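You operate a simulated robot arm through the tools that you are given. There is no shell and no other tool. Be economical: measure what you need, move in short steps, check, and stop when the job is done.

The job below is to be done with a simulated robot arm. You get a single attempt, and the scene is never put back.

## Task
Put the clear bottle on the top of the low rack. Take the yellow sponge and leave it on the top of the wooden counter. Take the teal block and leave it on the green mat. Lift the right freezer lid open. Do these in any order. Set down upright: clear bottle.

The check looks at the end state, three seconds after you hand in, the way a careful person would. Anything else that was tipped, shoved, dropped, spilled or broken makes it a failure. A push-on lid holds only when it is set on centred and level and pressed home; a screw cap is set on level and turned clockwise until tight.

## Robot
A 7-joint arm with a two-finger parallel gripper on a trunk, on a base that drives. Base frame: it is fixed to the floor where the robot stands at the start and does not move with it; the origin is under the middle of the robot, x ahead of it, y to its left, z up. Readings come in m, degrees, newtons and seconds.
With the tool pointing down near the work surface it reaches from about 0.34 to 0.76 m from the robot's upright axis, wherever it stands. Its first joint turns from -115.0 to 115.0 degrees. Places, roughly: clear bottle (7x7x16 cm) [0.5, 0.2, 0.9]; green mat (29x23 cm) [-0.78, 3.32, 0.84]; right freezer lid [-7, 0.4, 0.9]; teal block (12x7x4 cm) [-1.7, 3.3, 0.9]; top of the low rack [-0.6, -0.8, 0.8]; top of the wooden counter (44x25 cm) [-1.16, 3.32, 0.84]; yellow sponge (11x6x4 cm) [0.6, 0.2, 0.8]. Payload 3.91 kg.
The tool frame sits at the grasp point between the pads (the TCP): z along the fingers, y along the line on which they close. The tips reach 0.03 m beyond it. The gripper opens to 0.11 m. The fingers are 0.02 m wide and 0.01 m thick; the gripper's body (0.048 by 0.112 m) begins 0.055 m behind the TCP.
Orientation is that of the tool frame in the base frame, as [roll, pitch, yaw] about the fixed x, y, z axes, in that order (R = Rz(yaw) Ry(pitch) Rx(roll)). With the fingers straight down and closing along the base's y, the tool's x points along the base's -x, its y along +y and its z along -z.

## Interface
- The arm moves only by the tool step_arm. Its argument "steps" is a list that holds one entry, the list of rows, each a list of 7 numbers: the shift along the base's x, y, z in m, then the turn, a rotation vector about the base's x, y, z in degrees, then the opening in per cent of the stroke, from 0 (shut) to 100 (fully open). In form: [[[dx, dy, dz, rx, ry, rz, fingers], ...]]. A call has 1 to 12 rows; each row shifts and turns the commanded pose from where the row before left it. Rows are played at 5 a second. More than 0.05 m and 8.6 degrees between two rows, or a gripper value outside its range, and nothing of the call is played. A pose out of reach is approached as far as the arm can. The call stops where the force on the tool passes 40 N (or 10 N more than at its start, if that is more) or the arm is blocked; 0.2 s more then pass. The fingers move at their own pace (about 0.108 m/s each) and stop on an object; they squeeze with about 38 N. The grip force told is the motor's: it shows also when the fingers shut on nothing. Time passes only in rows, and 0.2 s behind the last, so rows that do not move let the fingers close. The reply holds the time, the measured pose of the TCP, the force on the tool along the base axes, the opening and the grip force, in the units named above and with some noise, with the torque about the TCP (base axes, N m) and any sound that the robot's microphone picked up, and new pictures: "views" is both (left out), scene, wrist or none.
- Cameras (640 x 400 px; columns grow to the right, rows downward): "scene" is now at [-0.019, 0.0952, 1.5726]; the picture's right is [-0.88, -0.47, 0.00], its down [-0.40, 0.75, -0.53] and it looks along [0.25, -0.46, -0.85] (base axes); focal length 278 px, centre (320, 200). "wrist" rides on the gripper at [0.072, 0.017, -0.103] in the tool frame; the picture's right is [-0.23, 0.97, 0.00], its down [-0.76, -0.18, -0.62] and it looks along [-0.61, -0.14, 0.78] (tool axes); focal length 222 px, centre (320, 200). There is no depth. A picture from a camera that has moved, and an enlarged one, comes with that camera's place and axes in the base frame and with its lens. The place of the scene camera against the robot may be out by one fixed shift of up to 0.012 m in any direction.
- raise_lower(by): slides the trunk up (or, below 0, down) by that many m; the arm and the scene camera ride with it, the base frame stays. It gives what a move gives, with no picture.
- roll_base(legs): drives the robot by 1 to 6 legs, each [ahead, turn to the left] in m and degrees, along the robot's own axes; the way and the turn of a leg run together, so that a leg with both is an arc; at most 1.5 m and 180 degrees a leg. The arm and the cameras ride along, it lands a little off, and it stops where it bumps. It gives what a move gives, and a new picture of the scene camera.
- aim_head(pan, tilt): turns the head with the scene camera to pan (to the left, within 155 degrees either way) and tilt (down, from -29 to 69), counted from straight ahead of the robot. It gives what a move gives, and a new picture of the scene camera.
- zoom(camera, box): a new picture of the part [left, top, right, bottom] of that camera's present view, enlarged. It takes no simulated time.
- sign_off(): hands the job in; it is judged then, once.

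Go step by step. Nothing tells you exact positions but the pictures and the camera data: compare them with the known pose of the tool, close in by small moves and look again before you grip or let go. The budget is 165 turns and 260 pictures, counting those below and the enlarged ones. Unless the task says otherwise, let go and move clear before handing in, and close with one line.

The tools are called after ">>>" by a JSON object that holds its "api" and its "payload". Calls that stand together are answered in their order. step_arm: Moves the arm, as the interface text tells. Its arguments: {"type":"object","properties":{"steps":{"type":"array"},"views":{"type":"string","enum":["both","scene","wrist","none"]}},"required":["steps"]} The other tools are called the same way: raise_lower (by) slides the trunk up or down; roll_base (legs) drives the base; aim_head (pan, tilt) turns the head that bears the scene camera; zoom (camera, box) takes an enlarged picture of a part of a camera's view; sign_off () hands the job in.

At the start:

```text
time: 0.0
tcp_pos: [0.3716, -0.2921, 1.0767]
ee_rot: [-179.9, 0.0, 180.0]
contact_force: [0.6, -0.1, 0.2]
wrist_torque: [-0.02, -0.01, -0.02]
width: 0.11
grasp_force: 0.1
trunk travel left (down, up): [-0.7, 0.29]
robot x, y, heading: [-0.0034, -0.0025, -0.1]
head pan, tilt: [-61.7, 58.2]
```

scene: 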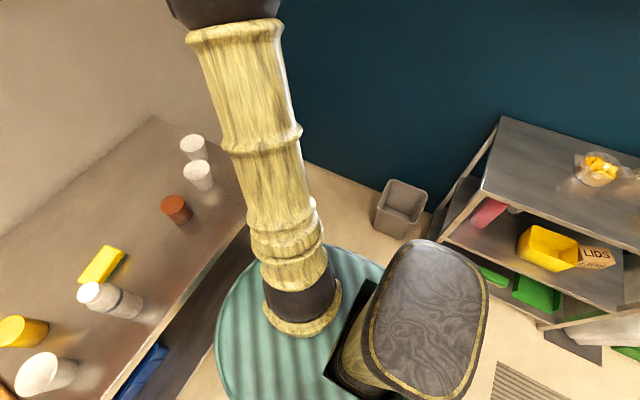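
wrist: 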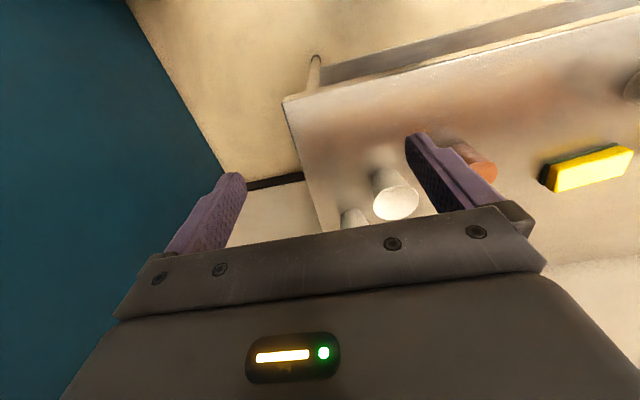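

I see a counter ahead with the yellow sponge and a bottle, and a rack to the right-rear. First I'll look straight at the counter.

>>> {"api": "aim_head", "payload": {"pan": 15, "tilt": 50}}

>>> {"api": "aim_head", "payload": {"pan": -125, "tilt": 35}}

>>> {"api": "aim_head", "payload": {"pan": 120, "tilt": 20}}

>>> {"api": "aim_head", "payload": {"pan": 155, "tilt": 10}}

```text
time: 1.5
tcp_pos: [0.3707, -0.2922, 1.0777]
ee_rot: [-180.0, 0.1, 180.0]
contact_force: [-0.3, -0.3, -0.4]
wrist_torque: [0.02, 0.01, -0.01]
width: 0.11
grasp_force: 0.1
trunk travel left (down, up): [-0.7, 0.29]
robot x, y, heading: [0.0013, -0.0049, 0.0]
head pan, tilt: [15.0, 50.0]
camera scene: at [0.0228, 0.1755, 1.5831], right [0.26, -0.97, 0.0], down [-0.74, -0.2, -0.64], along [0.62, 0.17, -0.77], focal length 278 px, centre (320, 200)
```

scene: 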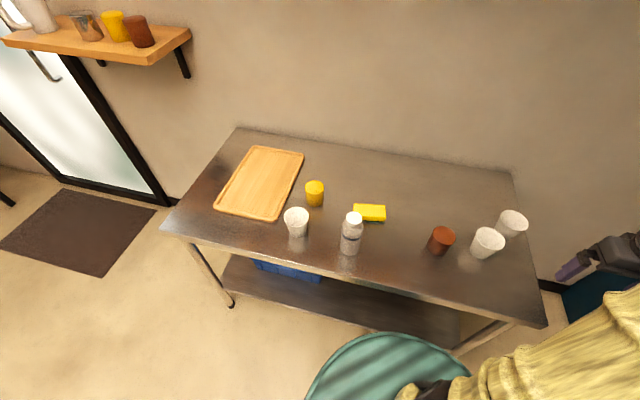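

```text
time: 3.7
tcp_pos: [0.3698, -0.2914, 1.0774]
ee_rot: [180.0, 0.0, 180.0]
contact_force: [0.5, -0.3, 0.0]
wrist_torque: [0.0, -0.01, -0.03]
width: 0.11
grasp_force: 0.1
trunk travel left (down, up): [-0.7, 0.29]
robot x, y, heading: [0.0012, 0.0042, 0.3]
head pan, tilt: [-125.0, 35.0]
camera scene: at [-0.102, 0.0835, 1.6048], right [-0.82, 0.57, 0.0], down [0.33, 0.47, -0.82], along [-0.47, -0.67, -0.57], focal length 278 px, centre (320, 200)
```

scene: 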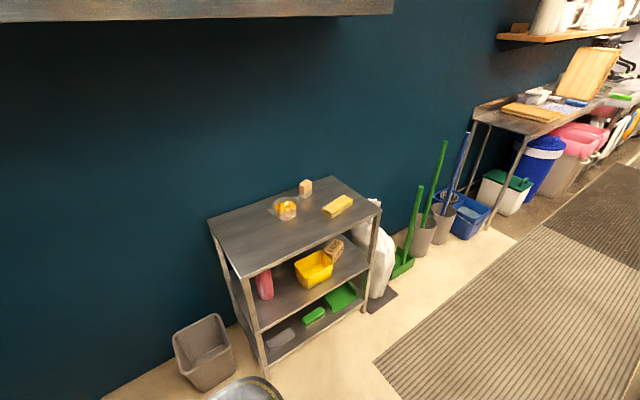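

```text
time: 7.2
tcp_pos: [0.3703, -0.2918, 1.0771]
ee_rot: [180.0, 0.0, 180.0]
contact_force: [-0.5, 0.1, 0.4]
wrist_torque: [-0.01, 0.03, 0.02]
width: 0.1102
grasp_force: 0.1
trunk travel left (down, up): [-0.7, 0.29]
robot x, y, heading: [-0.0022, 0.0006, -0.0]
head pan, tilt: [120.0, 20.0]
camera scene: at [-0.0981, 0.2363, 1.6287], right [0.87, 0.5, 0.0], down [0.17, -0.3, -0.94], along [-0.47, 0.81, -0.34], focal length 278 px, centre (320, 200)
```

scene: 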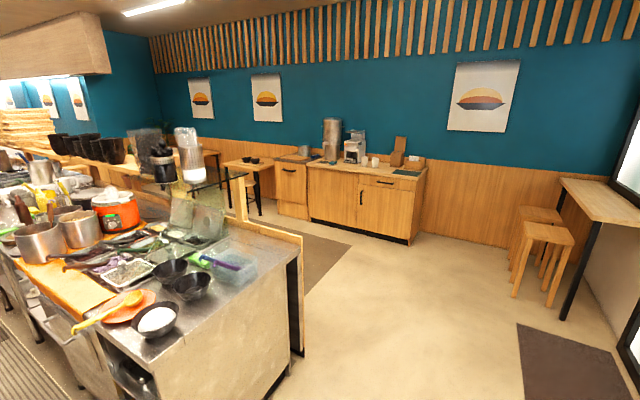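

```text
time: 8.2
tcp_pos: [0.3709, -0.2918, 1.077]
ee_rot: [179.9, 0.1, 180.0]
contact_force: [0.1, 0.5, 0.3]
wrist_torque: [-0.01, -0.01, 0.0]
width: 0.1098
grasp_force: 0.0
trunk travel left (down, up): [-0.7, 0.29]
robot x, y, heading: [-0.0024, -0.0018, -0.2]
head pan, tilt: [154.7, 10.0]
camera scene: at [-0.1356, 0.1955, 1.6449], right [0.43, 0.9, 0.0], down [0.16, -0.07, -0.98], along [-0.89, 0.42, -0.17], focal length 278 px, centre (320, 200)
```

scene: 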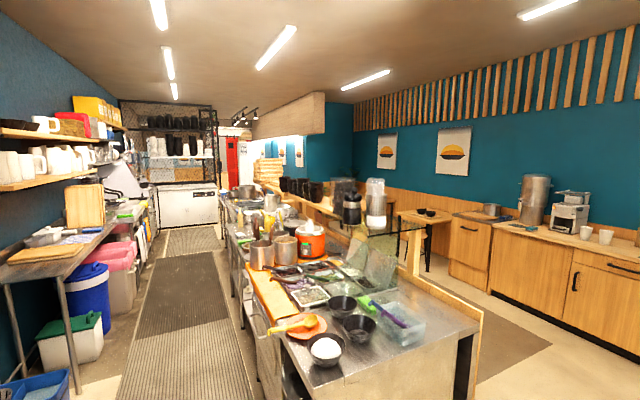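

The bottle is at about (0.49, 0.20) and the sponge at about (0.61, 0.165) on the front table. I'll swing the head back and bring the arm near the bottle.

>>> {"api": "aim_head", "payload": {"pan": 5, "tilt": 55}}

>>> {"api": "step_arm", "payload": {"steps": [[[0.0, 0.045, 0.005, 0, 0, 0, 100], [0.0, 0.045, 0.005, 0, 0, 0, 100], [0.0, 0.045, 0.005, 0, 0, 0, 100], [0.0, 0.045, 0.005, 0, 0, 0, 100], [0.0, 0.045, 0.005, 0, 0, 0, 100], [0.0, 0.045, 0.005, 0, 0, 0, 100], [0.0, 0.045, 0.005, 0, 0, 0, 100], [0.0, 0.045, 0.005, 0, 0, 0, 100], [0.0, 0.045, 0, 0, 0, 0, 100], [0.0, 0.045, 0, 0, 0, 0, 100], [0.0, 0.042, 0, 0, 0, 0, 100]]]}}

>>> {"api": "zoom", "payload": {"camera": "scene", "box": [220, 120, 460, 270]}}

```text
time: 10.5
tcp_pos: [0.37, -0.2918, 1.078]
ee_rot: [-180.0, 0.0, -180.0]
contact_force: [-0.3, -0.7, -0.4]
wrist_torque: [-0.05, 0.04, 0.0]
width: 0.11
grasp_force: 0.1
trunk travel left (down, up): [-0.7, 0.29]
robot x, y, heading: [0.0025, 0.004, 0.1]
head pan, tilt: [5.0, 55.0]
camera scene: at [0.0203, 0.162, 1.5766], right [0.09, -1.0, 0.0], down [-0.82, -0.07, -0.57], along [0.57, 0.05, -0.82], focal length 278 px, centre (320, 200)
```

scene: 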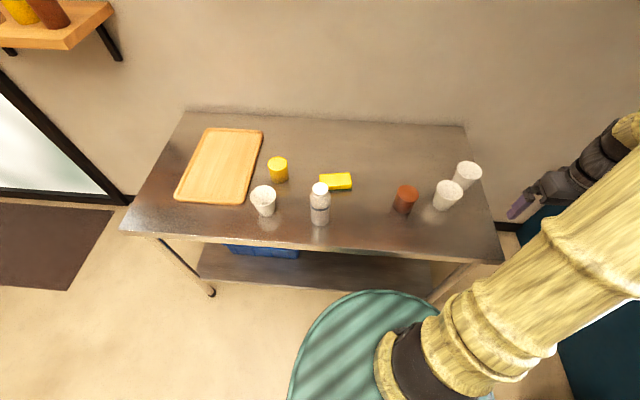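

```text
time: 12.9
tcp_pos: [0.3713, 0.1999, 1.117]
ee_rot: [-179.9, 0.0, 180.0]
contact_force: [-0.8, 0.0, 0.0]
wrist_torque: [0.03, 0.0, -0.01]
width: 0.1098
grasp_force: 0.0
trunk travel left (down, up): [-0.7, 0.29]
robot x, y, heading: [0.006, 0.0012, 0.0]
head pan, tilt: [5.0, 55.0]
camera scene: at [0.0206, 0.1631, 1.5764], right [0.09, -1.0, 0.0], down [-0.82, -0.07, -0.57], along [0.57, 0.05, -0.82], focal length 278 px, centre (320, 200)
camera wrist: at [0.2997, 0.2167, 1.2187], right [0.23, 0.97, 0.0], down [0.76, -0.18, 0.62], along [0.61, -0.14, -0.78], focal length 222 px, centre (320, 200)
```

scene: 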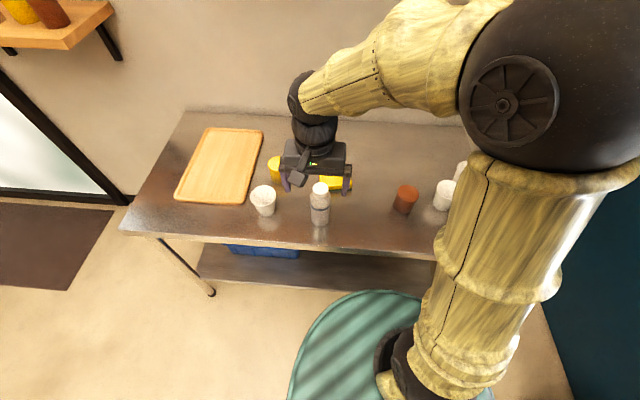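
wrist: 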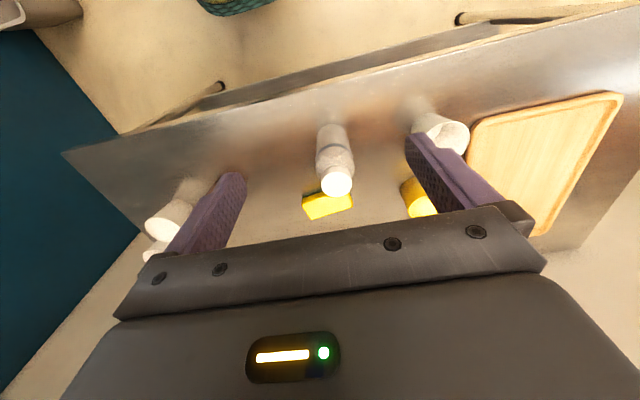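

```text
2.67 times, centred on (340, 195) of scene
camera zoom: at [0.0206, 0.1631, 1.5764], right [0.09, -1.0, 0.0], down [-0.82, -0.07, -0.57], along [0.57, 0.05, -0.82], focal length 741 px, centre (267, 213)
```

zoom: 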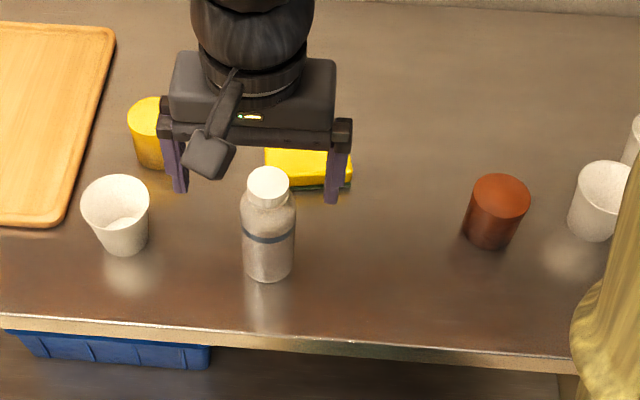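

The bottle looks to be at about (0.485, 0.20), with its cap top near z 0.95. I'll move above it and recheck.

>>> {"api": "step_arm", "payload": {"steps": [[[0.04, 0, -0.01, 0, 0, 0, 100], [0.04, 0, -0.02, 0, 0, 0, 100], [0.034, 0, -0.02, 0, 0, 0, 100], [0, 0, 0, 0, 0, 0, 100]]]}}

>>> {"api": "zoom", "payload": {"camera": "scene", "box": [240, 120, 400, 220]}}

```text
time: 13.9
tcp_pos: [0.4832, 0.1985, 1.0669]
ee_rot: [180.0, 0.0, 180.0]
contact_force: [0.3, -0.2, -0.2]
wrist_torque: [0.02, 0.0, 0.03]
width: 0.1101
grasp_force: 0.1
trunk travel left (down, up): [-0.7, 0.29]
robot x, y, heading: [-0.0029, 0.0016, 0.1]
head pan, tilt: [5.0, 55.0]
camera scene: at [0.0197, 0.162, 1.5766], right [0.09, -1.0, 0.0], down [-0.82, -0.07, -0.57], along [0.57, 0.05, -0.82], focal length 278 px, centre (320, 200)
camera wrist: at [0.4116, 0.2154, 1.169], right [0.23, 0.97, 0.0], down [0.76, -0.18, 0.62], along [0.61, -0.14, -0.78], focal length 222 px, centre (320, 200)
```

scene: 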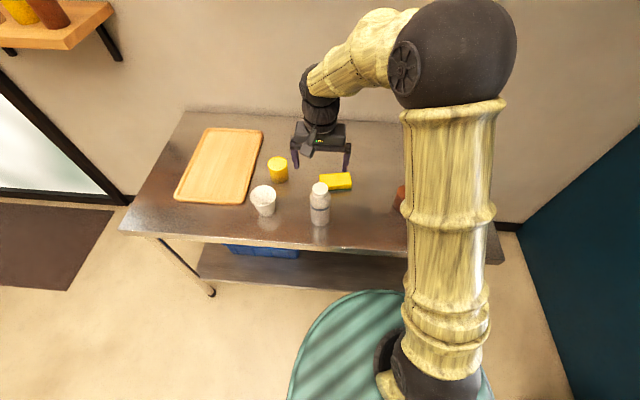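
wrist: 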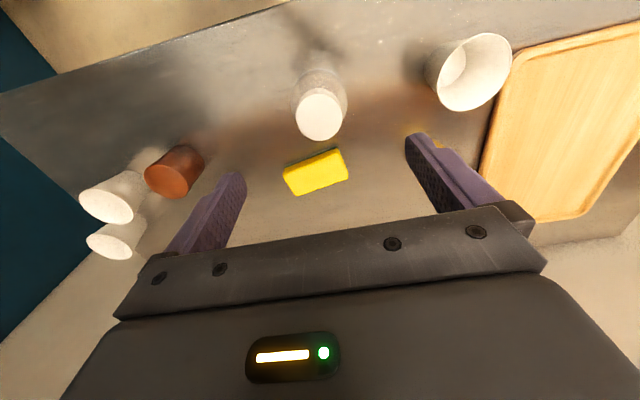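

```text
4.00 times, centred on (320, 170) of scene
camera zoom: at [0.0197, 0.162, 1.5766], right [0.09, -1.0, 0.0], down [-0.82, -0.07, -0.57], along [0.57, 0.05, -0.82], focal length 1112 px, centre (320, 320)
```

zoom: 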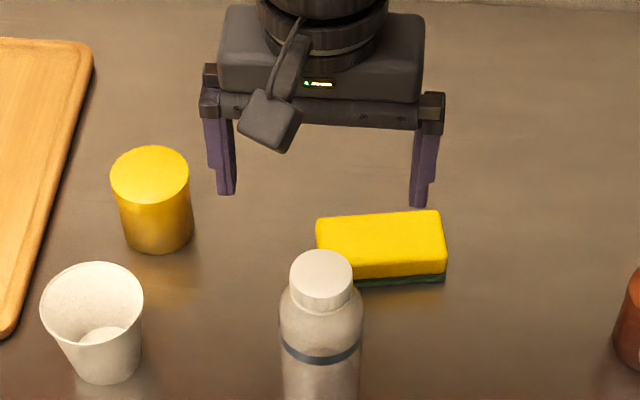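

Triangulated from two wrist views, the cap top is at (0.477, 0.200, 0.964). Descending around the bottle.

>>> {"api": "step_arm", "payload": {"steps": [[[-0.006, 0.0015, -0.03, 0, 0, 0, 100], [0, 0, -0.03, 0, 0, 0, 100], [0, 0, -0.03, 0, 0, 0, 100], [0, 0, -0.03, 0, 0, 0, 100], [0, 0, -0.015, 0, 0, 0, 100], [0, 0, 0, 0, 0, 0, 100]]]}}

>>> {"api": "zoom", "payload": {"camera": "scene", "box": [240, 140, 400, 240]}}

```text
time: 15.3
tcp_pos: [0.4809, 0.2016, 0.9314]
ee_rot: [180.0, 0.0, -179.9]
contact_force: [0.2, -0.3, -0.2]
wrist_torque: [0.0, 0.0, -0.01]
width: 0.1099
grasp_force: 0.0
trunk travel left (down, up): [-0.7, 0.29]
robot x, y, heading: [0.003, -0.0017, 0.1]
head pan, tilt: [5.0, 55.0]
camera scene: at [0.0202, 0.1621, 1.5766], right [0.09, -1.0, 0.0], down [-0.82, -0.07, -0.57], along [0.57, 0.05, -0.82], focal length 278 px, centre (320, 200)
camera wrist: at [0.4071, 0.2175, 1.0339], right [0.23, 0.97, 0.0], down [0.76, -0.18, 0.62], along [0.61, -0.14, -0.78], focal length 222 px, centre (320, 200)
```

scene: 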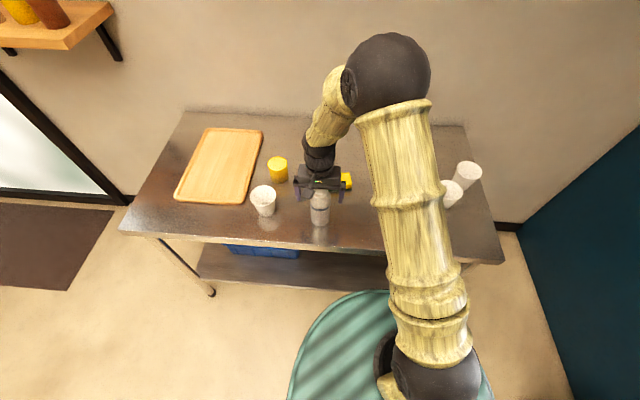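
wrist: 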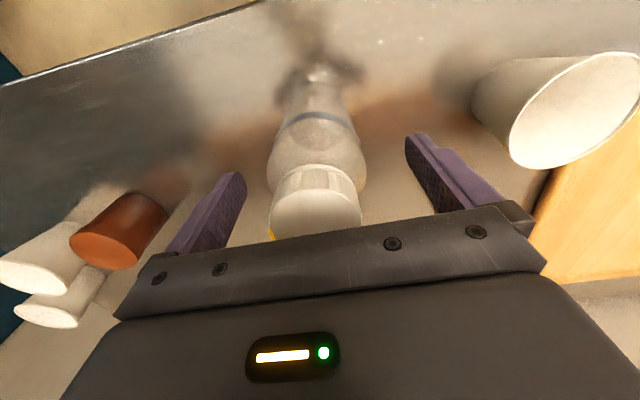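

```text
4.00 times, centred on (320, 190) of scene
camera zoom: at [0.0202, 0.1621, 1.5766], right [0.09, -1.0, 0.0], down [-0.82, -0.07, -0.57], along [0.57, 0.05, -0.82], focal length 1112 px, centre (320, 240)
```

zoom: 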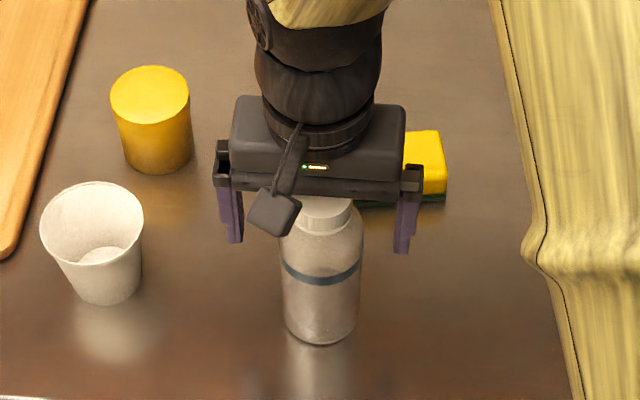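

The bottle sits centred between the fingers. I'll go down slightly, grip, and lift.

>>> {"api": "step_arm", "payload": {"steps": [[[-0.003, -0.001, -0.006, 0, 0, 0, 100], [-0.001, 0, -0.006, 0, 0, 0, 100], [0, 0, 0, 0, 0, 0, 50], [0, 0, 0, 0, 0, 0, 50], [0, 0, 0, 0, 0, 0, 40], [0, 0, 0, 0, 0, 0, 30], [0, 0, 0, 0, 0, 0, 30], [0, 0, 0, 0, 0, 0, 30]]]}}

```text
time: 17.1
tcp_pos: [0.4748, 0.1996, 0.9201]
ee_rot: [-179.9, 0.0, -180.0]
contact_force: [-0.5, 0.0, -1.0]
wrist_torque: [0.0, -0.01, -0.01]
width: 0.0616
grasp_force: 37.8
trunk travel left (down, up): [-0.7, 0.29]
robot x, y, heading: [0.002, 0.0, -0.1]
head pan, tilt: [5.0, 55.0]
camera scene: at [0.0204, 0.1622, 1.5765], right [0.09, -1.0, 0.0], down [-0.82, -0.07, -0.57], along [0.57, 0.05, -0.82], focal length 278 px, centre (320, 200)
camera wrist: at [0.4023, 0.2169, 1.0221], right [0.23, 0.97, 0.0], down [0.76, -0.18, 0.62], along [0.61, -0.14, -0.78], focal length 222 px, centre (320, 200)
```

scene: 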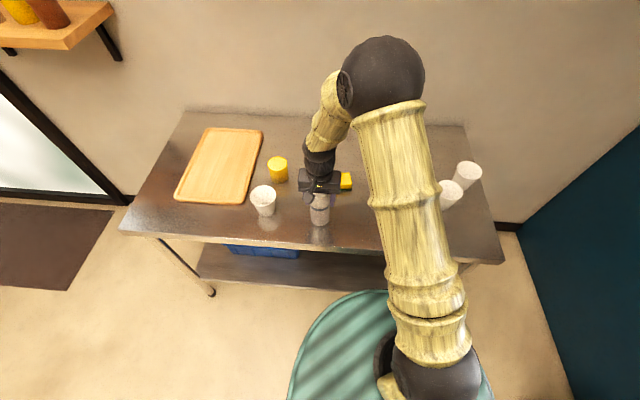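
wrist: 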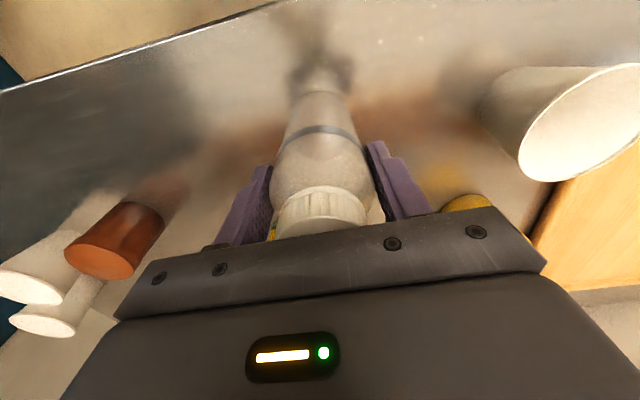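

Gripped (width 0.062). I'll lift, pull back a little, and then turn to face the rack.

>>> {"api": "step_arm", "payload": {"steps": [[[0, 0, 0.01, 0, 0, 0, 30], [0, 0, 0.03, 0, 0, 0, 30], [0, 0, 0.04, 0, 0, 0, 30], [0, 0, 0.04, 0, 0, 0, 30], [0, 0, 0.04, 0, 0, 0, 30], [0, 0, 0.04, 0, 0, 0, 30], [0, -0.04, 0.0, 0, 0, 0, 30], [0, -0.04, 0.0, 0, 0, 0, 30], [0, -0.04, 0, 0, 0, 0, 30], [0, -0.04, 0, 0, 0, 0, 30], [0, -0.04, 0, 0, 0, 0, 30]]], "views": "wrist"}}

>>> {"api": "roll_base", "payload": {"legs": [[0, -118]]}}

```text
time: 19.5
tcp_pos: [0.475, -0.0017, 1.1207]
ee_rot: [179.8, 0.1, 179.9]
contact_force: [0.2, -0.1, -2.0]
wrist_torque: [0.02, 0.06, 0.01]
width: 0.0614
grasp_force: 38.2
trunk travel left (down, up): [-0.7, 0.29]
robot x, y, heading: [0.0003, 0.0011, 0.0]
head pan, tilt: [5.0, 55.0]
camera wrist: at [0.4023, 0.0147, 1.2232], right [0.23, 0.97, 0.0], down [0.76, -0.18, 0.62], along [0.61, -0.14, -0.78], focal length 222 px, centre (320, 200)
```

wrist: 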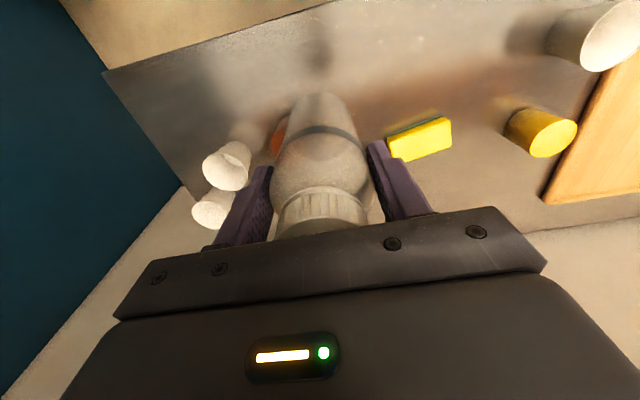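

```text
time: 27.1
tcp_pos: [-0.2285, -0.4158, 1.1214]
ee_rot: [180.0, -0.1, 61.2]
contact_force: [-0.3, 0.0, -1.4]
wrist_torque: [0.05, 0.01, -0.02]
width: 0.0614
grasp_force: 37.7
trunk travel left (down, up): [-0.7, 0.29]
robot x, y, heading: [0.0014, -0.0021, -118.9]
head pan, tilt: [5.0, 55.0]
camera scene: at [0.1421, -0.0847, 1.5766], right [-0.92, 0.4, 0.0], down [0.33, 0.75, -0.57], along [-0.23, -0.52, -0.82], focal length 278 px, centre (320, 200)
```

scene: 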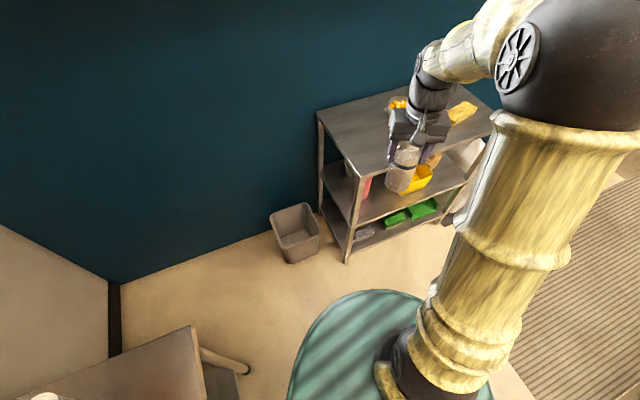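

Now I'll advance toward the rack.

>>> {"api": "roll_base", "payload": {"legs": [[0.25, 0]]}}

>>> {"api": "aim_head", "payload": {"pan": -20, "tilt": 50}}

>>> {"api": "zoom", "payload": {"camera": "wrist", "box": [0, 0, 640, 400]}}

```text
time: 29.2
tcp_pos: [-0.3496, -0.6374, 1.1208]
ee_rot: [-180.0, 0.0, 61.3]
contact_force: [0.3, -1.2, -1.6]
wrist_torque: [0.02, 0.0, -0.01]
width: 0.0614
grasp_force: 37.6
trunk travel left (down, up): [-0.7, 0.29]
robot x, y, heading: [-0.118, -0.2182, -118.6]
head pan, tilt: [5.0, 55.0]
camera scene: at [0.0208, -0.3059, 1.5765], right [-0.92, 0.4, 0.0], down [0.33, 0.75, -0.57], along [-0.23, -0.52, -0.82], focal length 278 px, centre (320, 200)
```

scene: 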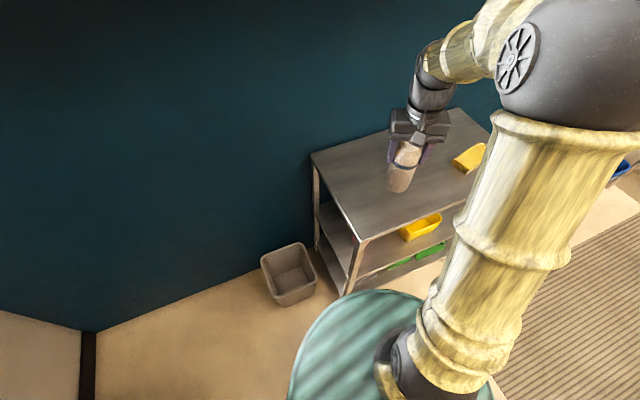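

```text
time: 30.1
tcp_pos: [-0.3486, -0.6365, 1.121]
ee_rot: [180.0, 0.0, 61.2]
contact_force: [1.0, 0.6, -1.4]
wrist_torque: [0.0, 0.01, 0.01]
width: 0.0611
grasp_force: 38.0
trunk travel left (down, up): [-0.7, 0.29]
robot x, y, heading: [-0.1222, -0.2226, -118.7]
head pan, tilt: [-20.0, 50.0]
camera scene: at [-0.0076, -0.29, 1.583], right [-0.66, 0.75, 0.0], down [0.57, 0.51, -0.64], along [-0.48, -0.42, -0.77], focal length 278 px, centre (320, 200)
```

scene: 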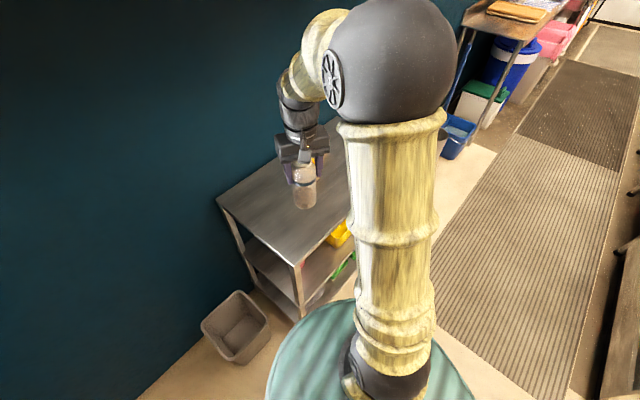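

```text
1.00 times, centred on (320, 200) of wrist (not enlarged: the box is as wide or as high as the picture)
camera zoom: at [-0.2991, -0.5825, 1.2231], right [0.75, -0.67, 0.0], down [-0.52, -0.58, 0.62], along [-0.42, -0.46, -0.78], focal length 222 px, centre (320, 200)
```

zoom: 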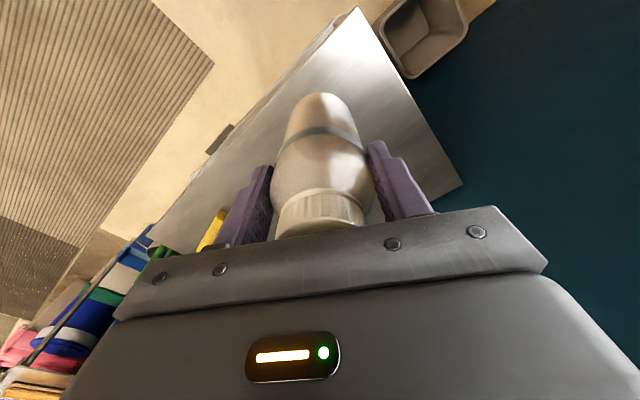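

The rack top has its near corner at about (-0.25, -0.605) and z about 0.80. I'll aim the bottle at (-0.40, -0.78), clear of the dish, and descend part-way.

>>> {"api": "step_arm", "payload": {"steps": [[[-0.017, -0.047, 0, 0, 0, 0, 30], [-0.017, -0.047, 0, 0, 0, 0, 30], [-0.017, -0.047, 0, 0, 0, 0, 30], [0, 0, -0.04, 0, 0, 0, 30], [0, 0, -0.04, 0, 0, 0, 30], [0, 0, -0.04, 0, 0, 0, 30], [0, 0, -0.04, 0, 0, 0, 30], [0, 0, 0, 0, 0, 0, 30]]]}}

>>> {"api": "zoom", "payload": {"camera": "scene", "box": [200, 100, 360, 200]}}

```text
time: 31.9
tcp_pos: [-0.4005, -0.7794, 0.9612]
ee_rot: [180.0, 0.0, 61.3]
contact_force: [-0.2, -1.1, -0.7]
wrist_torque: [0.02, -0.02, 0.01]
width: 0.0618
grasp_force: 37.9
trunk travel left (down, up): [-0.7, 0.29]
robot x, y, heading: [-0.1232, -0.22, -118.5]
head pan, tilt: [-20.0, 50.0]
camera scene: at [-0.0075, -0.2898, 1.5831], right [-0.66, 0.75, 0.0], down [0.58, 0.51, -0.64], along [-0.48, -0.42, -0.77], focal length 278 px, centre (320, 200)
camera wrist: at [-0.3508, -0.7248, 1.0641], right [0.75, -0.67, 0.0], down [-0.52, -0.58, 0.62], along [-0.42, -0.46, -0.78], focal length 222 px, centre (320, 200)
```

scene: 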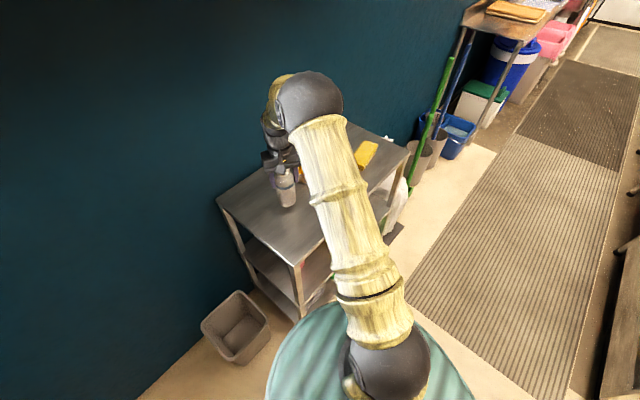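
wrist: 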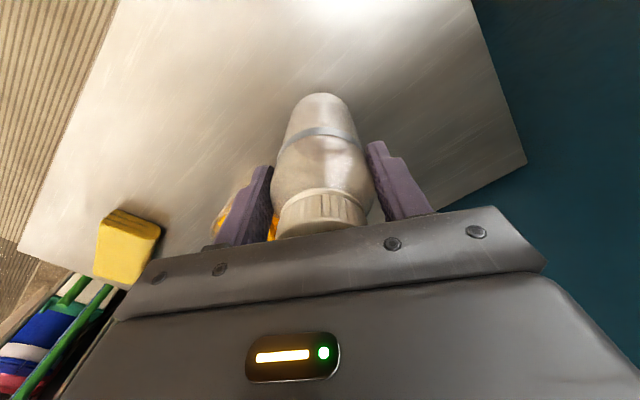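

```text
4.00 times, centred on (280, 150) of scene
camera zoom: at [-0.0075, -0.2898, 1.5831], right [-0.66, 0.75, 0.0], down [0.58, 0.51, -0.64], along [-0.48, -0.42, -0.77], focal length 1112 px, centre (480, 400)
```

zoom: 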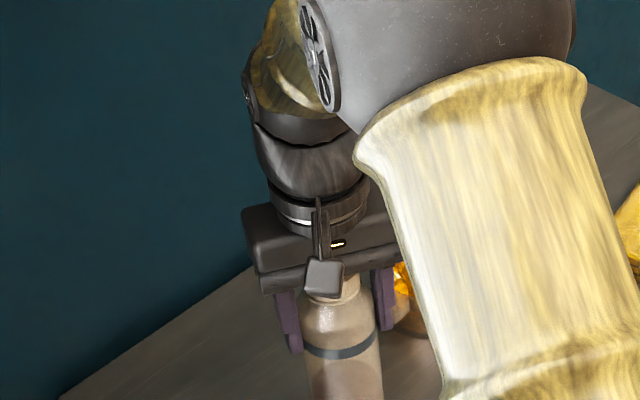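

Clear of the dish. I'll lower gently, feeling for contact.

>>> {"api": "step_arm", "payload": {"steps": [[[0, 0, -0.01, 0, 0, 0, 30], [0, 0, -0.01, 0, 0, 0, 30], [0, 0, -0.006, 0, 0, 0, 30], [0, 0, 0, 0, 0, 0, 30]]], "views": "wrist"}}

>>> {"api": "step_arm", "payload": {"steps": [[[0, 0, -0.006, 0, 0, 0, 30], [0, 0, 0, 0, 0, 0, 30]]], "views": "none"}}

```text
time: 32.9
tcp_pos: [-0.4006, -0.7775, 0.9399]
ee_rot: [-180.0, 0.4, 61.3]
contact_force: [-0.7, -0.8, 29.9]
wrist_torque: [0.44, -0.18, 0.05]
width: 0.0617
grasp_force: 38.0
trunk travel left (down, up): [-0.7, 0.29]
robot x, y, heading: [-0.1229, -0.2237, -118.6]
head pan, tilt: [-20.0, 50.0]
camera wrist: at [-0.3501, -0.7233, 1.0412], right [0.75, -0.67, 0.0], down [-0.52, -0.58, 0.63], along [-0.42, -0.47, -0.78], focal length 222 px, centre (320, 200)
```

wrist: 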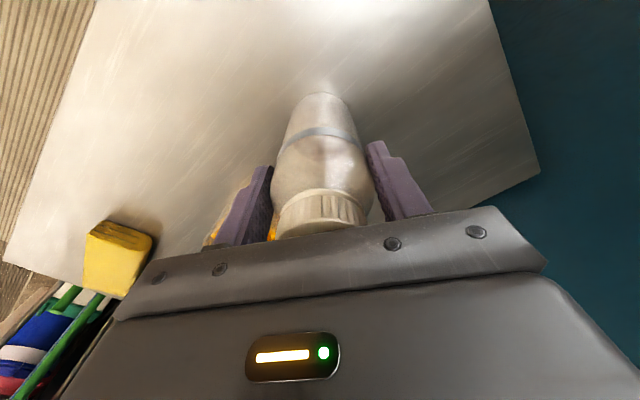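

```text
time: 33.5
tcp_pos: [-0.3998, -0.7783, 0.9328]
ee_rot: [-179.9, 0.4, 61.4]
contact_force: [-1.4, -1.0, 36.2]
wrist_torque: [-0.52, 0.27, 0.29]
width: 0.0613
grasp_force: 38.2
trunk travel left (down, up): [-0.7, 0.29]
robot x, y, heading: [-0.125, -0.2202, -118.5]
head pan, tilt: [-20.0, 50.0]
```

It's resting on the rack. I'll relieve the pressure, release slowly, and look.

>>> {"api": "step_arm", "payload": {"steps": [[[0, 0, 0.003, 0, 0, 0, 30], [0, 0, 0.002, 0, 0, 0, 30], [0, 0, 0, 0, 0, 0, 30]]], "views": "none"}}

```text
time: 34.3
tcp_pos: [-0.3993, -0.7786, 0.9333]
ee_rot: [-180.0, -0.2, 61.3]
contact_force: [-0.1, -2.9, 6.2]
wrist_torque: [-0.56, 0.18, 0.07]
width: 0.0614
grasp_force: 37.8
trunk travel left (down, up): [-0.7, 0.29]
robot x, y, heading: [-0.1217, -0.2167, -118.9]
head pan, tilt: [-20.0, 50.0]
```

>>> {"api": "step_arm", "payload": {"steps": [[[0, 0, 0, 0, 0, 0, 65], [0, 0, 0, 0, 0, 0, 75], [0, 0, 0, 0, 0, 0, 95], [0, 0, 0, 0, 0, 0, 100], [0, 0, 0.03, 0, 0, 0, 100], [0, 0, 0.04, 0, 0, 0, 100], [0, 0, 0.05, 0, 0, 0, 100], [0, 0, 0.05, 0, 0, 0, 100], [0.02, 0.04, 0, 0, 0, 0, 100], [0.02, 0.04, 0, 0, 0, 0, 100], [0.02, 0.04, 0, 0, 0, 0, 100]]]}}

```text
time: 36.7
tcp_pos: [-0.3375, -0.6569, 1.1049]
ee_rot: [-180.0, 0.2, 61.3]
contact_force: [1.2, 0.7, 0.8]
wrist_torque: [-0.04, -0.01, -0.02]
width: 0.11
grasp_force: 0.0
trunk travel left (down, up): [-0.7, 0.29]
robot x, y, heading: [-0.1207, -0.22, -118.5]
head pan, tilt: [-20.0, 50.0]
camera scene: at [-0.0069, -0.2885, 1.5831], right [-0.66, 0.75, 0.0], down [0.57, 0.51, -0.64], along [-0.48, -0.42, -0.77], focal length 278 px, centre (320, 200)
camera wrist: at [-0.2879, -0.6014, 1.207], right [0.75, -0.67, 0.0], down [-0.52, -0.58, 0.62], along [-0.42, -0.47, -0.78], focal length 222 px, centre (320, 200)
```

scene: 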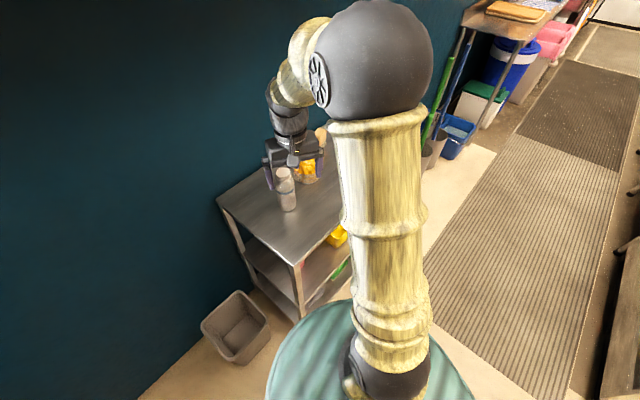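
wrist: 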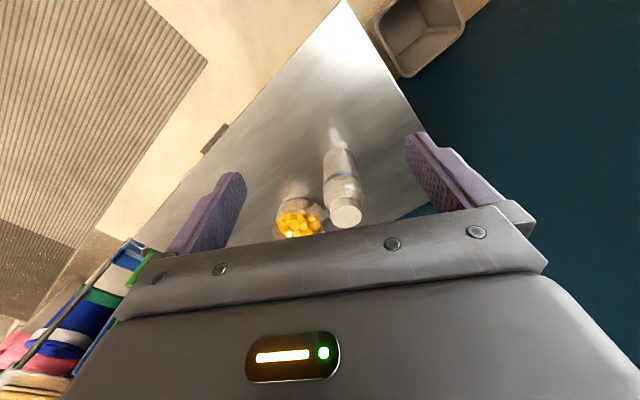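

The bottle stands upright on the rack. Back to the table for the sponge.

>>> {"api": "roll_base", "payload": {"legs": [[-0.25, 0], [0, 118.6]]}}

>>> {"api": "aim_head", "payload": {"pan": 5, "tilt": 55}}

>>> {"api": "zoom", "payload": {"camera": "wrist", "box": [0, 0, 640, 400]}}

```text
time: 45.9
tcp_pos: [0.4843, 0.0094, 1.1042]
ee_rot: [180.0, 0.0, 179.9]
contact_force: [0.2, -0.1, -0.4]
wrist_torque: [-0.01, 0.01, -0.01]
width: 0.11
grasp_force: 0.0
trunk travel left (down, up): [-0.7, 0.29]
robot x, y, heading: [-0.0055, -0.0095, -0.0]
head pan, tilt: [-20.0, 50.0]
camera scene: at [0.0173, 0.1213, 1.5831], right [-0.34, -0.94, 0.0], down [-0.72, 0.26, -0.64], along [0.6, -0.22, -0.77], focal length 278 px, centre (320, 200)
```

scene: 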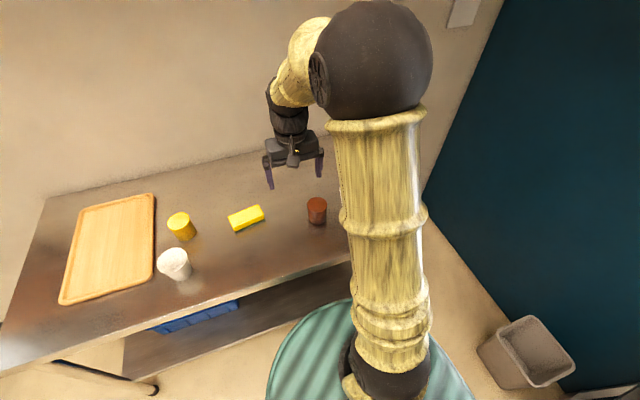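

```text
time: 46.8
tcp_pos: [0.4842, 0.0096, 1.1052]
ee_rot: [179.9, -0.1, 179.9]
contact_force: [-0.2, 1.6, 0.5]
wrist_torque: [0.01, -0.01, 0.01]
width: 0.1102
grasp_force: 0.0
trunk travel left (down, up): [-0.7, 0.29]
robot x, y, heading: [-0.0063, -0.009, -0.3]
head pan, tilt: [5.0, 55.0]
camera scene: at [0.0168, 0.1538, 1.5766], right [0.08, -1.0, 0.0], down [-0.82, -0.07, -0.57], along [0.57, 0.05, -0.82], focal length 278 px, centre (320, 200)
```

scene: 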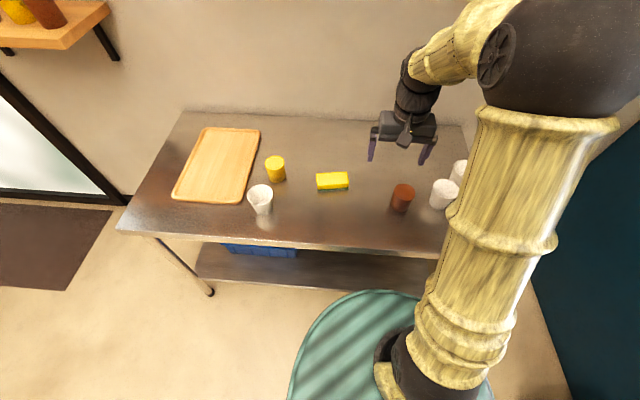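

```text
1.00 times, centred on (320, 200) of wrist (not enlarged: the box is as wide or as high as the picture)
camera zoom: at [0.4117, 0.0257, 1.2065], right [0.23, 0.97, 0.0], down [0.76, -0.18, 0.62], along [0.61, -0.14, -0.78], focal length 222 px, centre (320, 200)
```

zoom: 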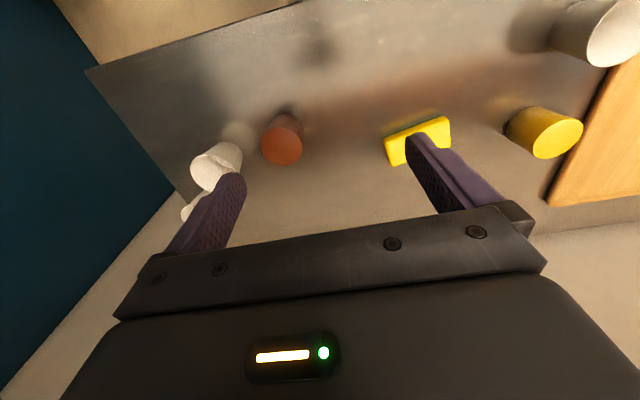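

The sponge is at about (0.61, 0.165), its long axis about 10° off y. I'll turn the gripper -80° and move above it.

>>> {"api": "step_arm", "payload": {"steps": [[[0.0125, 0.0155, 0, 0, 0, -8, 100], [0.0125, 0.0155, 0, 0, 0, -8, 100], [0.0125, 0.0155, 0, 0, 0, -8, 100], [0.0125, 0.0155, 0, 0, 0, -8, 100], [0.0125, 0.0155, 0, 0, 0, -8, 100], [0.0125, 0.0155, 0, 0, 0, -8, 100], [0.0125, 0.0155, 0, 0, 0, -8, 100], [0.0125, 0.0155, 0, 0, 0, -8, 100], [0.0125, 0.0155, 0, 0, 0, -8, 100], [0.0125, 0.0155, 0, 0, 0, -8, 100], [0, 0, -0.04, 0, 0, 0, 100], [0, 0, -0.04, 0, 0, 0, 100]]]}}

>>> {"api": "zoom", "payload": {"camera": "scene", "box": [240, 100, 400, 200]}}

```text
time: 49.4
tcp_pos: [0.6106, 0.1632, 1.024]
ee_rot: [-179.9, -0.1, 99.8]
contact_force: [0.7, -0.2, -0.2]
wrist_torque: [0.0, 0.01, 0.02]
width: 0.1099
grasp_force: 0.1
trunk travel left (down, up): [-0.7, 0.29]
robot x, y, heading: [-0.0032, -0.0106, 0.1]
head pan, tilt: [5.0, 55.0]
camera scene: at [0.0175, 0.1542, 1.5765], right [0.09, -1.0, 0.0], down [-0.82, -0.07, -0.57], along [0.57, 0.05, -0.82], focal length 278 px, centre (320, 200)
camera wrist: at [0.6145, 0.2377, 1.1255], right [1.0, -0.06, 0.0], down [-0.04, -0.78, 0.62], along [-0.04, -0.62, -0.78], focal length 222 px, centre (320, 200)
```

scene: 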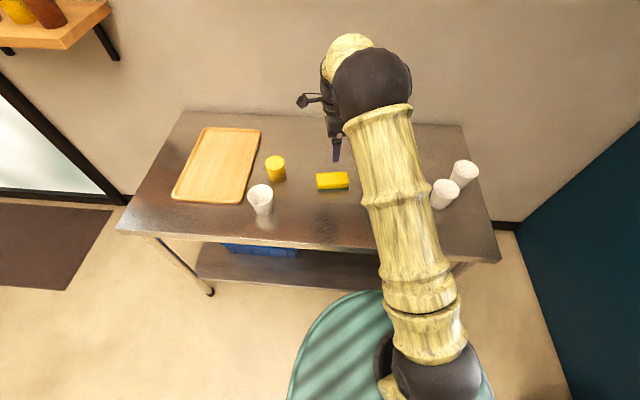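
wrist: 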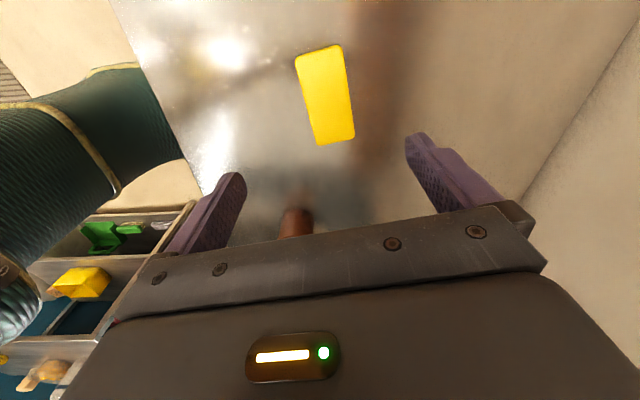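

```text
4.00 times, centred on (320, 150) of scene
camera zoom: at [0.0175, 0.1542, 1.5765], right [0.09, -1.0, 0.0], down [-0.82, -0.07, -0.57], along [0.57, 0.05, -0.82], focal length 1112 px, centre (320, 400)
```

zoom: 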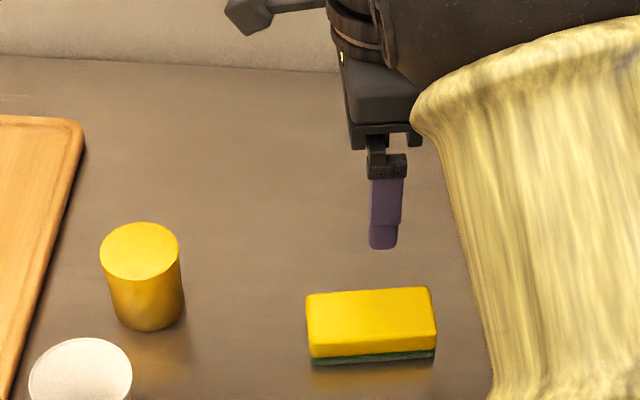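

The sponge centre is at about (0.617, 0.167) and the gripper is aligned. Descending.

>>> {"api": "step_arm", "payload": {"steps": [[[0.006, 0.003, -0.04, 0, 0, 0, 100], [0, 0, -0.04, 0, 0, 0, 100], [0, 0, -0.04, 0, 0, 0, 100], [0, 0, -0.03, 0, 0, 0, 100], [0, 0, -0.02, 0, 0, 0, 100], [0, 0, -0.01, 0, 0, 0, 100], [0, 0, 0, 0, 0, 0, 100]]]}}

```text
time: 51.0
tcp_pos: [0.6164, 0.1676, 0.8442]
ee_rot: [-180.0, 0.0, 99.9]
contact_force: [-0.4, 0.3, -0.3]
wrist_torque: [-0.01, -0.01, -0.01]
width: 0.1097
grasp_force: 0.0
trunk travel left (down, up): [-0.7, 0.29]
robot x, y, heading: [-0.0022, -0.006, -0.2]
head pan, tilt: [5.0, 55.0]
camera scene: at [0.0168, 0.1539, 1.5765], right [0.09, -1.0, 0.0], down [-0.82, -0.07, -0.57], along [0.57, 0.05, -0.82], focal length 278 px, centre (320, 200)
camera wrist: at [0.62, 0.2409, 0.9455], right [1.0, -0.06, 0.0], down [-0.04, -0.78, 0.62], along [-0.04, -0.62, -0.78], focal length 222 px, centre (320, 200)
```

scene: 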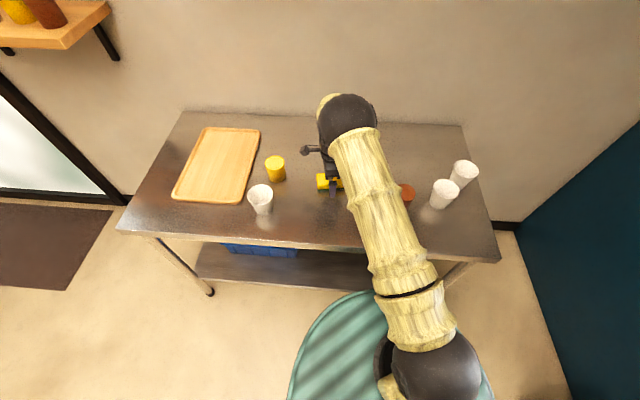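
wrist: 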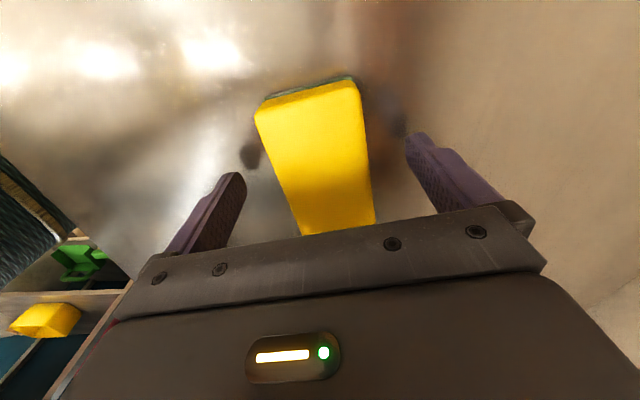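

The sponge is centred between the fingers. Down a touch, then grip and lift.

>>> {"api": "step_arm", "payload": {"steps": [[[0, 0, -0.005, 0, 0, 0, 100], [0, 0, 0, 0, 0, 0, 60], [0, 0, 0, 0, 0, 0, 30], [0, 0, 0, 0, 0, 0, 30], [0, 0, 0, 0, 0, 0, 30], [0, 0, 0.02, 0, 0, 0, 30], [0, 0, 0.04, 0, 0, 0, 30], [0, 0, 0.05, 0, 0, 0, 30], [0, 0, 0.05, 0, 0, 0, 30], [0, 0, 0.05, 0, 0, 0, 30]]]}}

```text
time: 53.2
tcp_pos: [0.6124, 0.1666, 1.0499]
ee_rot: [-180.0, -0.1, 99.8]
contact_force: [0.6, 1.1, -0.1]
wrist_torque: [-0.02, -0.01, 0.0]
width: 0.055
grasp_force: 37.9
trunk travel left (down, up): [-0.7, 0.29]
robot x, y, heading: [-0.0058, -0.006, -0.2]
head pan, tilt: [5.0, 55.0]
camera scene: at [0.0161, 0.1536, 1.5765], right [0.09, -1.0, 0.0], down [-0.82, -0.07, -0.57], along [0.57, 0.05, -0.82], focal length 278 px, centre (320, 200)
camera wrist: at [0.6163, 0.2408, 1.1522], right [1.0, -0.06, 0.0], down [-0.04, -0.78, 0.62], along [-0.04, -0.62, -0.78], focal length 222 px, centre (320, 200)
```

scene: 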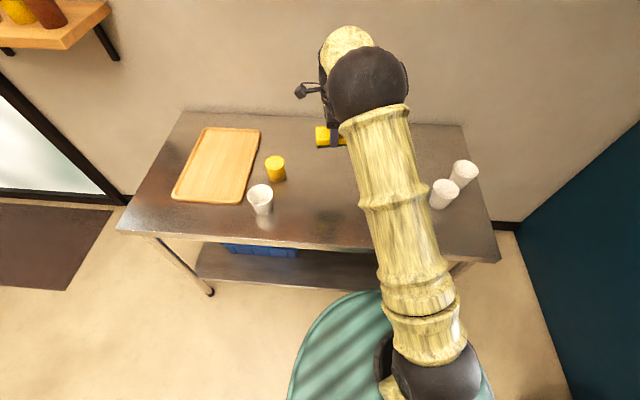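
wrist: 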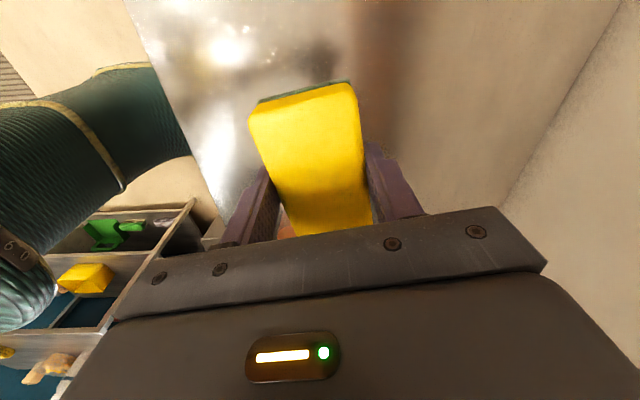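

Sponge held. I'll tuck the arm in, then drive toward the wooden counter along the right of the island.

>>> {"api": "step_arm", "payload": {"steps": [[[-0.03, -0.025, 0.02, 0, 0, 0, 30], [-0.03, -0.025, 0.02, 0, 0, 0, 30], [-0.03, -0.025, 0.02, 0, 0, 0, 30], [-0.03, -0.025, 0.01, 0, 0, 0, 30], [-0.03, -0.025, 0, 0, 0, 0, 30], [-0.03, -0.025, 0, 0, 0, 0, 30]]], "views": "none"}}

>>> {"api": "roll_base", "payload": {"legs": [[0, 90], [1.5, 0]]}}

>>> {"api": "aim_head", "payload": {"pan": 35, "tilt": 28}}

```text
time: 54.6
tcp_pos: [0.4331, 0.0155, 1.1195]
ee_rot: [179.9, 0.0, 99.9]
contact_force: [-0.4, -0.4, -0.5]
wrist_torque: [0.03, -0.04, -0.01]
width: 0.055
grasp_force: 38.6
trunk travel left (down, up): [-0.7, 0.29]
robot x, y, heading: [-0.0031, -0.0094, 0.0]
head pan, tilt: [5.0, 55.0]
```

```text
time: 68.9
tcp_pos: [-0.0475, 1.9279, 1.1187]
ee_rot: [-180.0, 0.0, -169.3]
contact_force: [-0.2, -0.6, 1.0]
wrist_torque: [-0.02, 0.01, 0.03]
width: 0.0552
grasp_force: 37.8
trunk travel left (down, up): [-0.7, 0.29]
robot x, y, heading: [-0.0187, 1.4929, 90.7]
head pan, tilt: [5.0, 55.0]
camera scene: at [-0.1677, 1.5037, 1.5766], right [0.99, 0.1, 0.0], down [0.08, -0.82, -0.57], along [-0.06, 0.57, -0.82], focal length 278 px, centre (320, 200)
```

scene: 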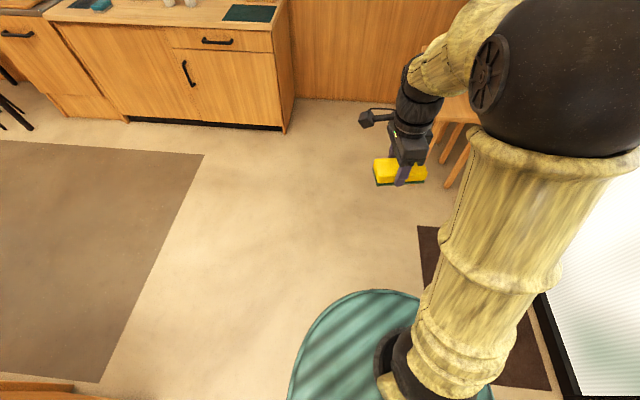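

```text
time: 69.8
tcp_pos: [-0.0489, 1.929, 1.12]
ee_rot: [-179.9, -0.1, -169.3]
contact_force: [-0.4, -0.3, -0.7]
wrist_torque: [0.01, -0.03, 0.03]
width: 0.0546
grasp_force: 38.5
trunk travel left (down, up): [-0.7, 0.29]
robot x, y, heading: [-0.0159, 1.488, 90.6]
head pan, tilt: [35.0, 28.0]
camera scene: at [-0.2137, 1.5058, 1.6157], right [0.81, 0.58, 0.0], down [0.27, -0.38, -0.88], along [-0.51, 0.72, -0.47], focal length 278 px, centre (320, 200)
```

scene: 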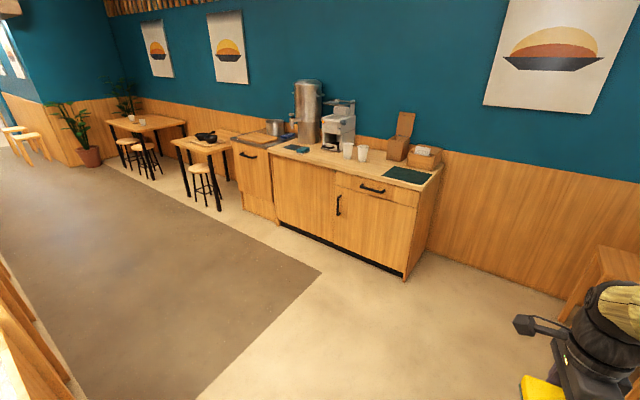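

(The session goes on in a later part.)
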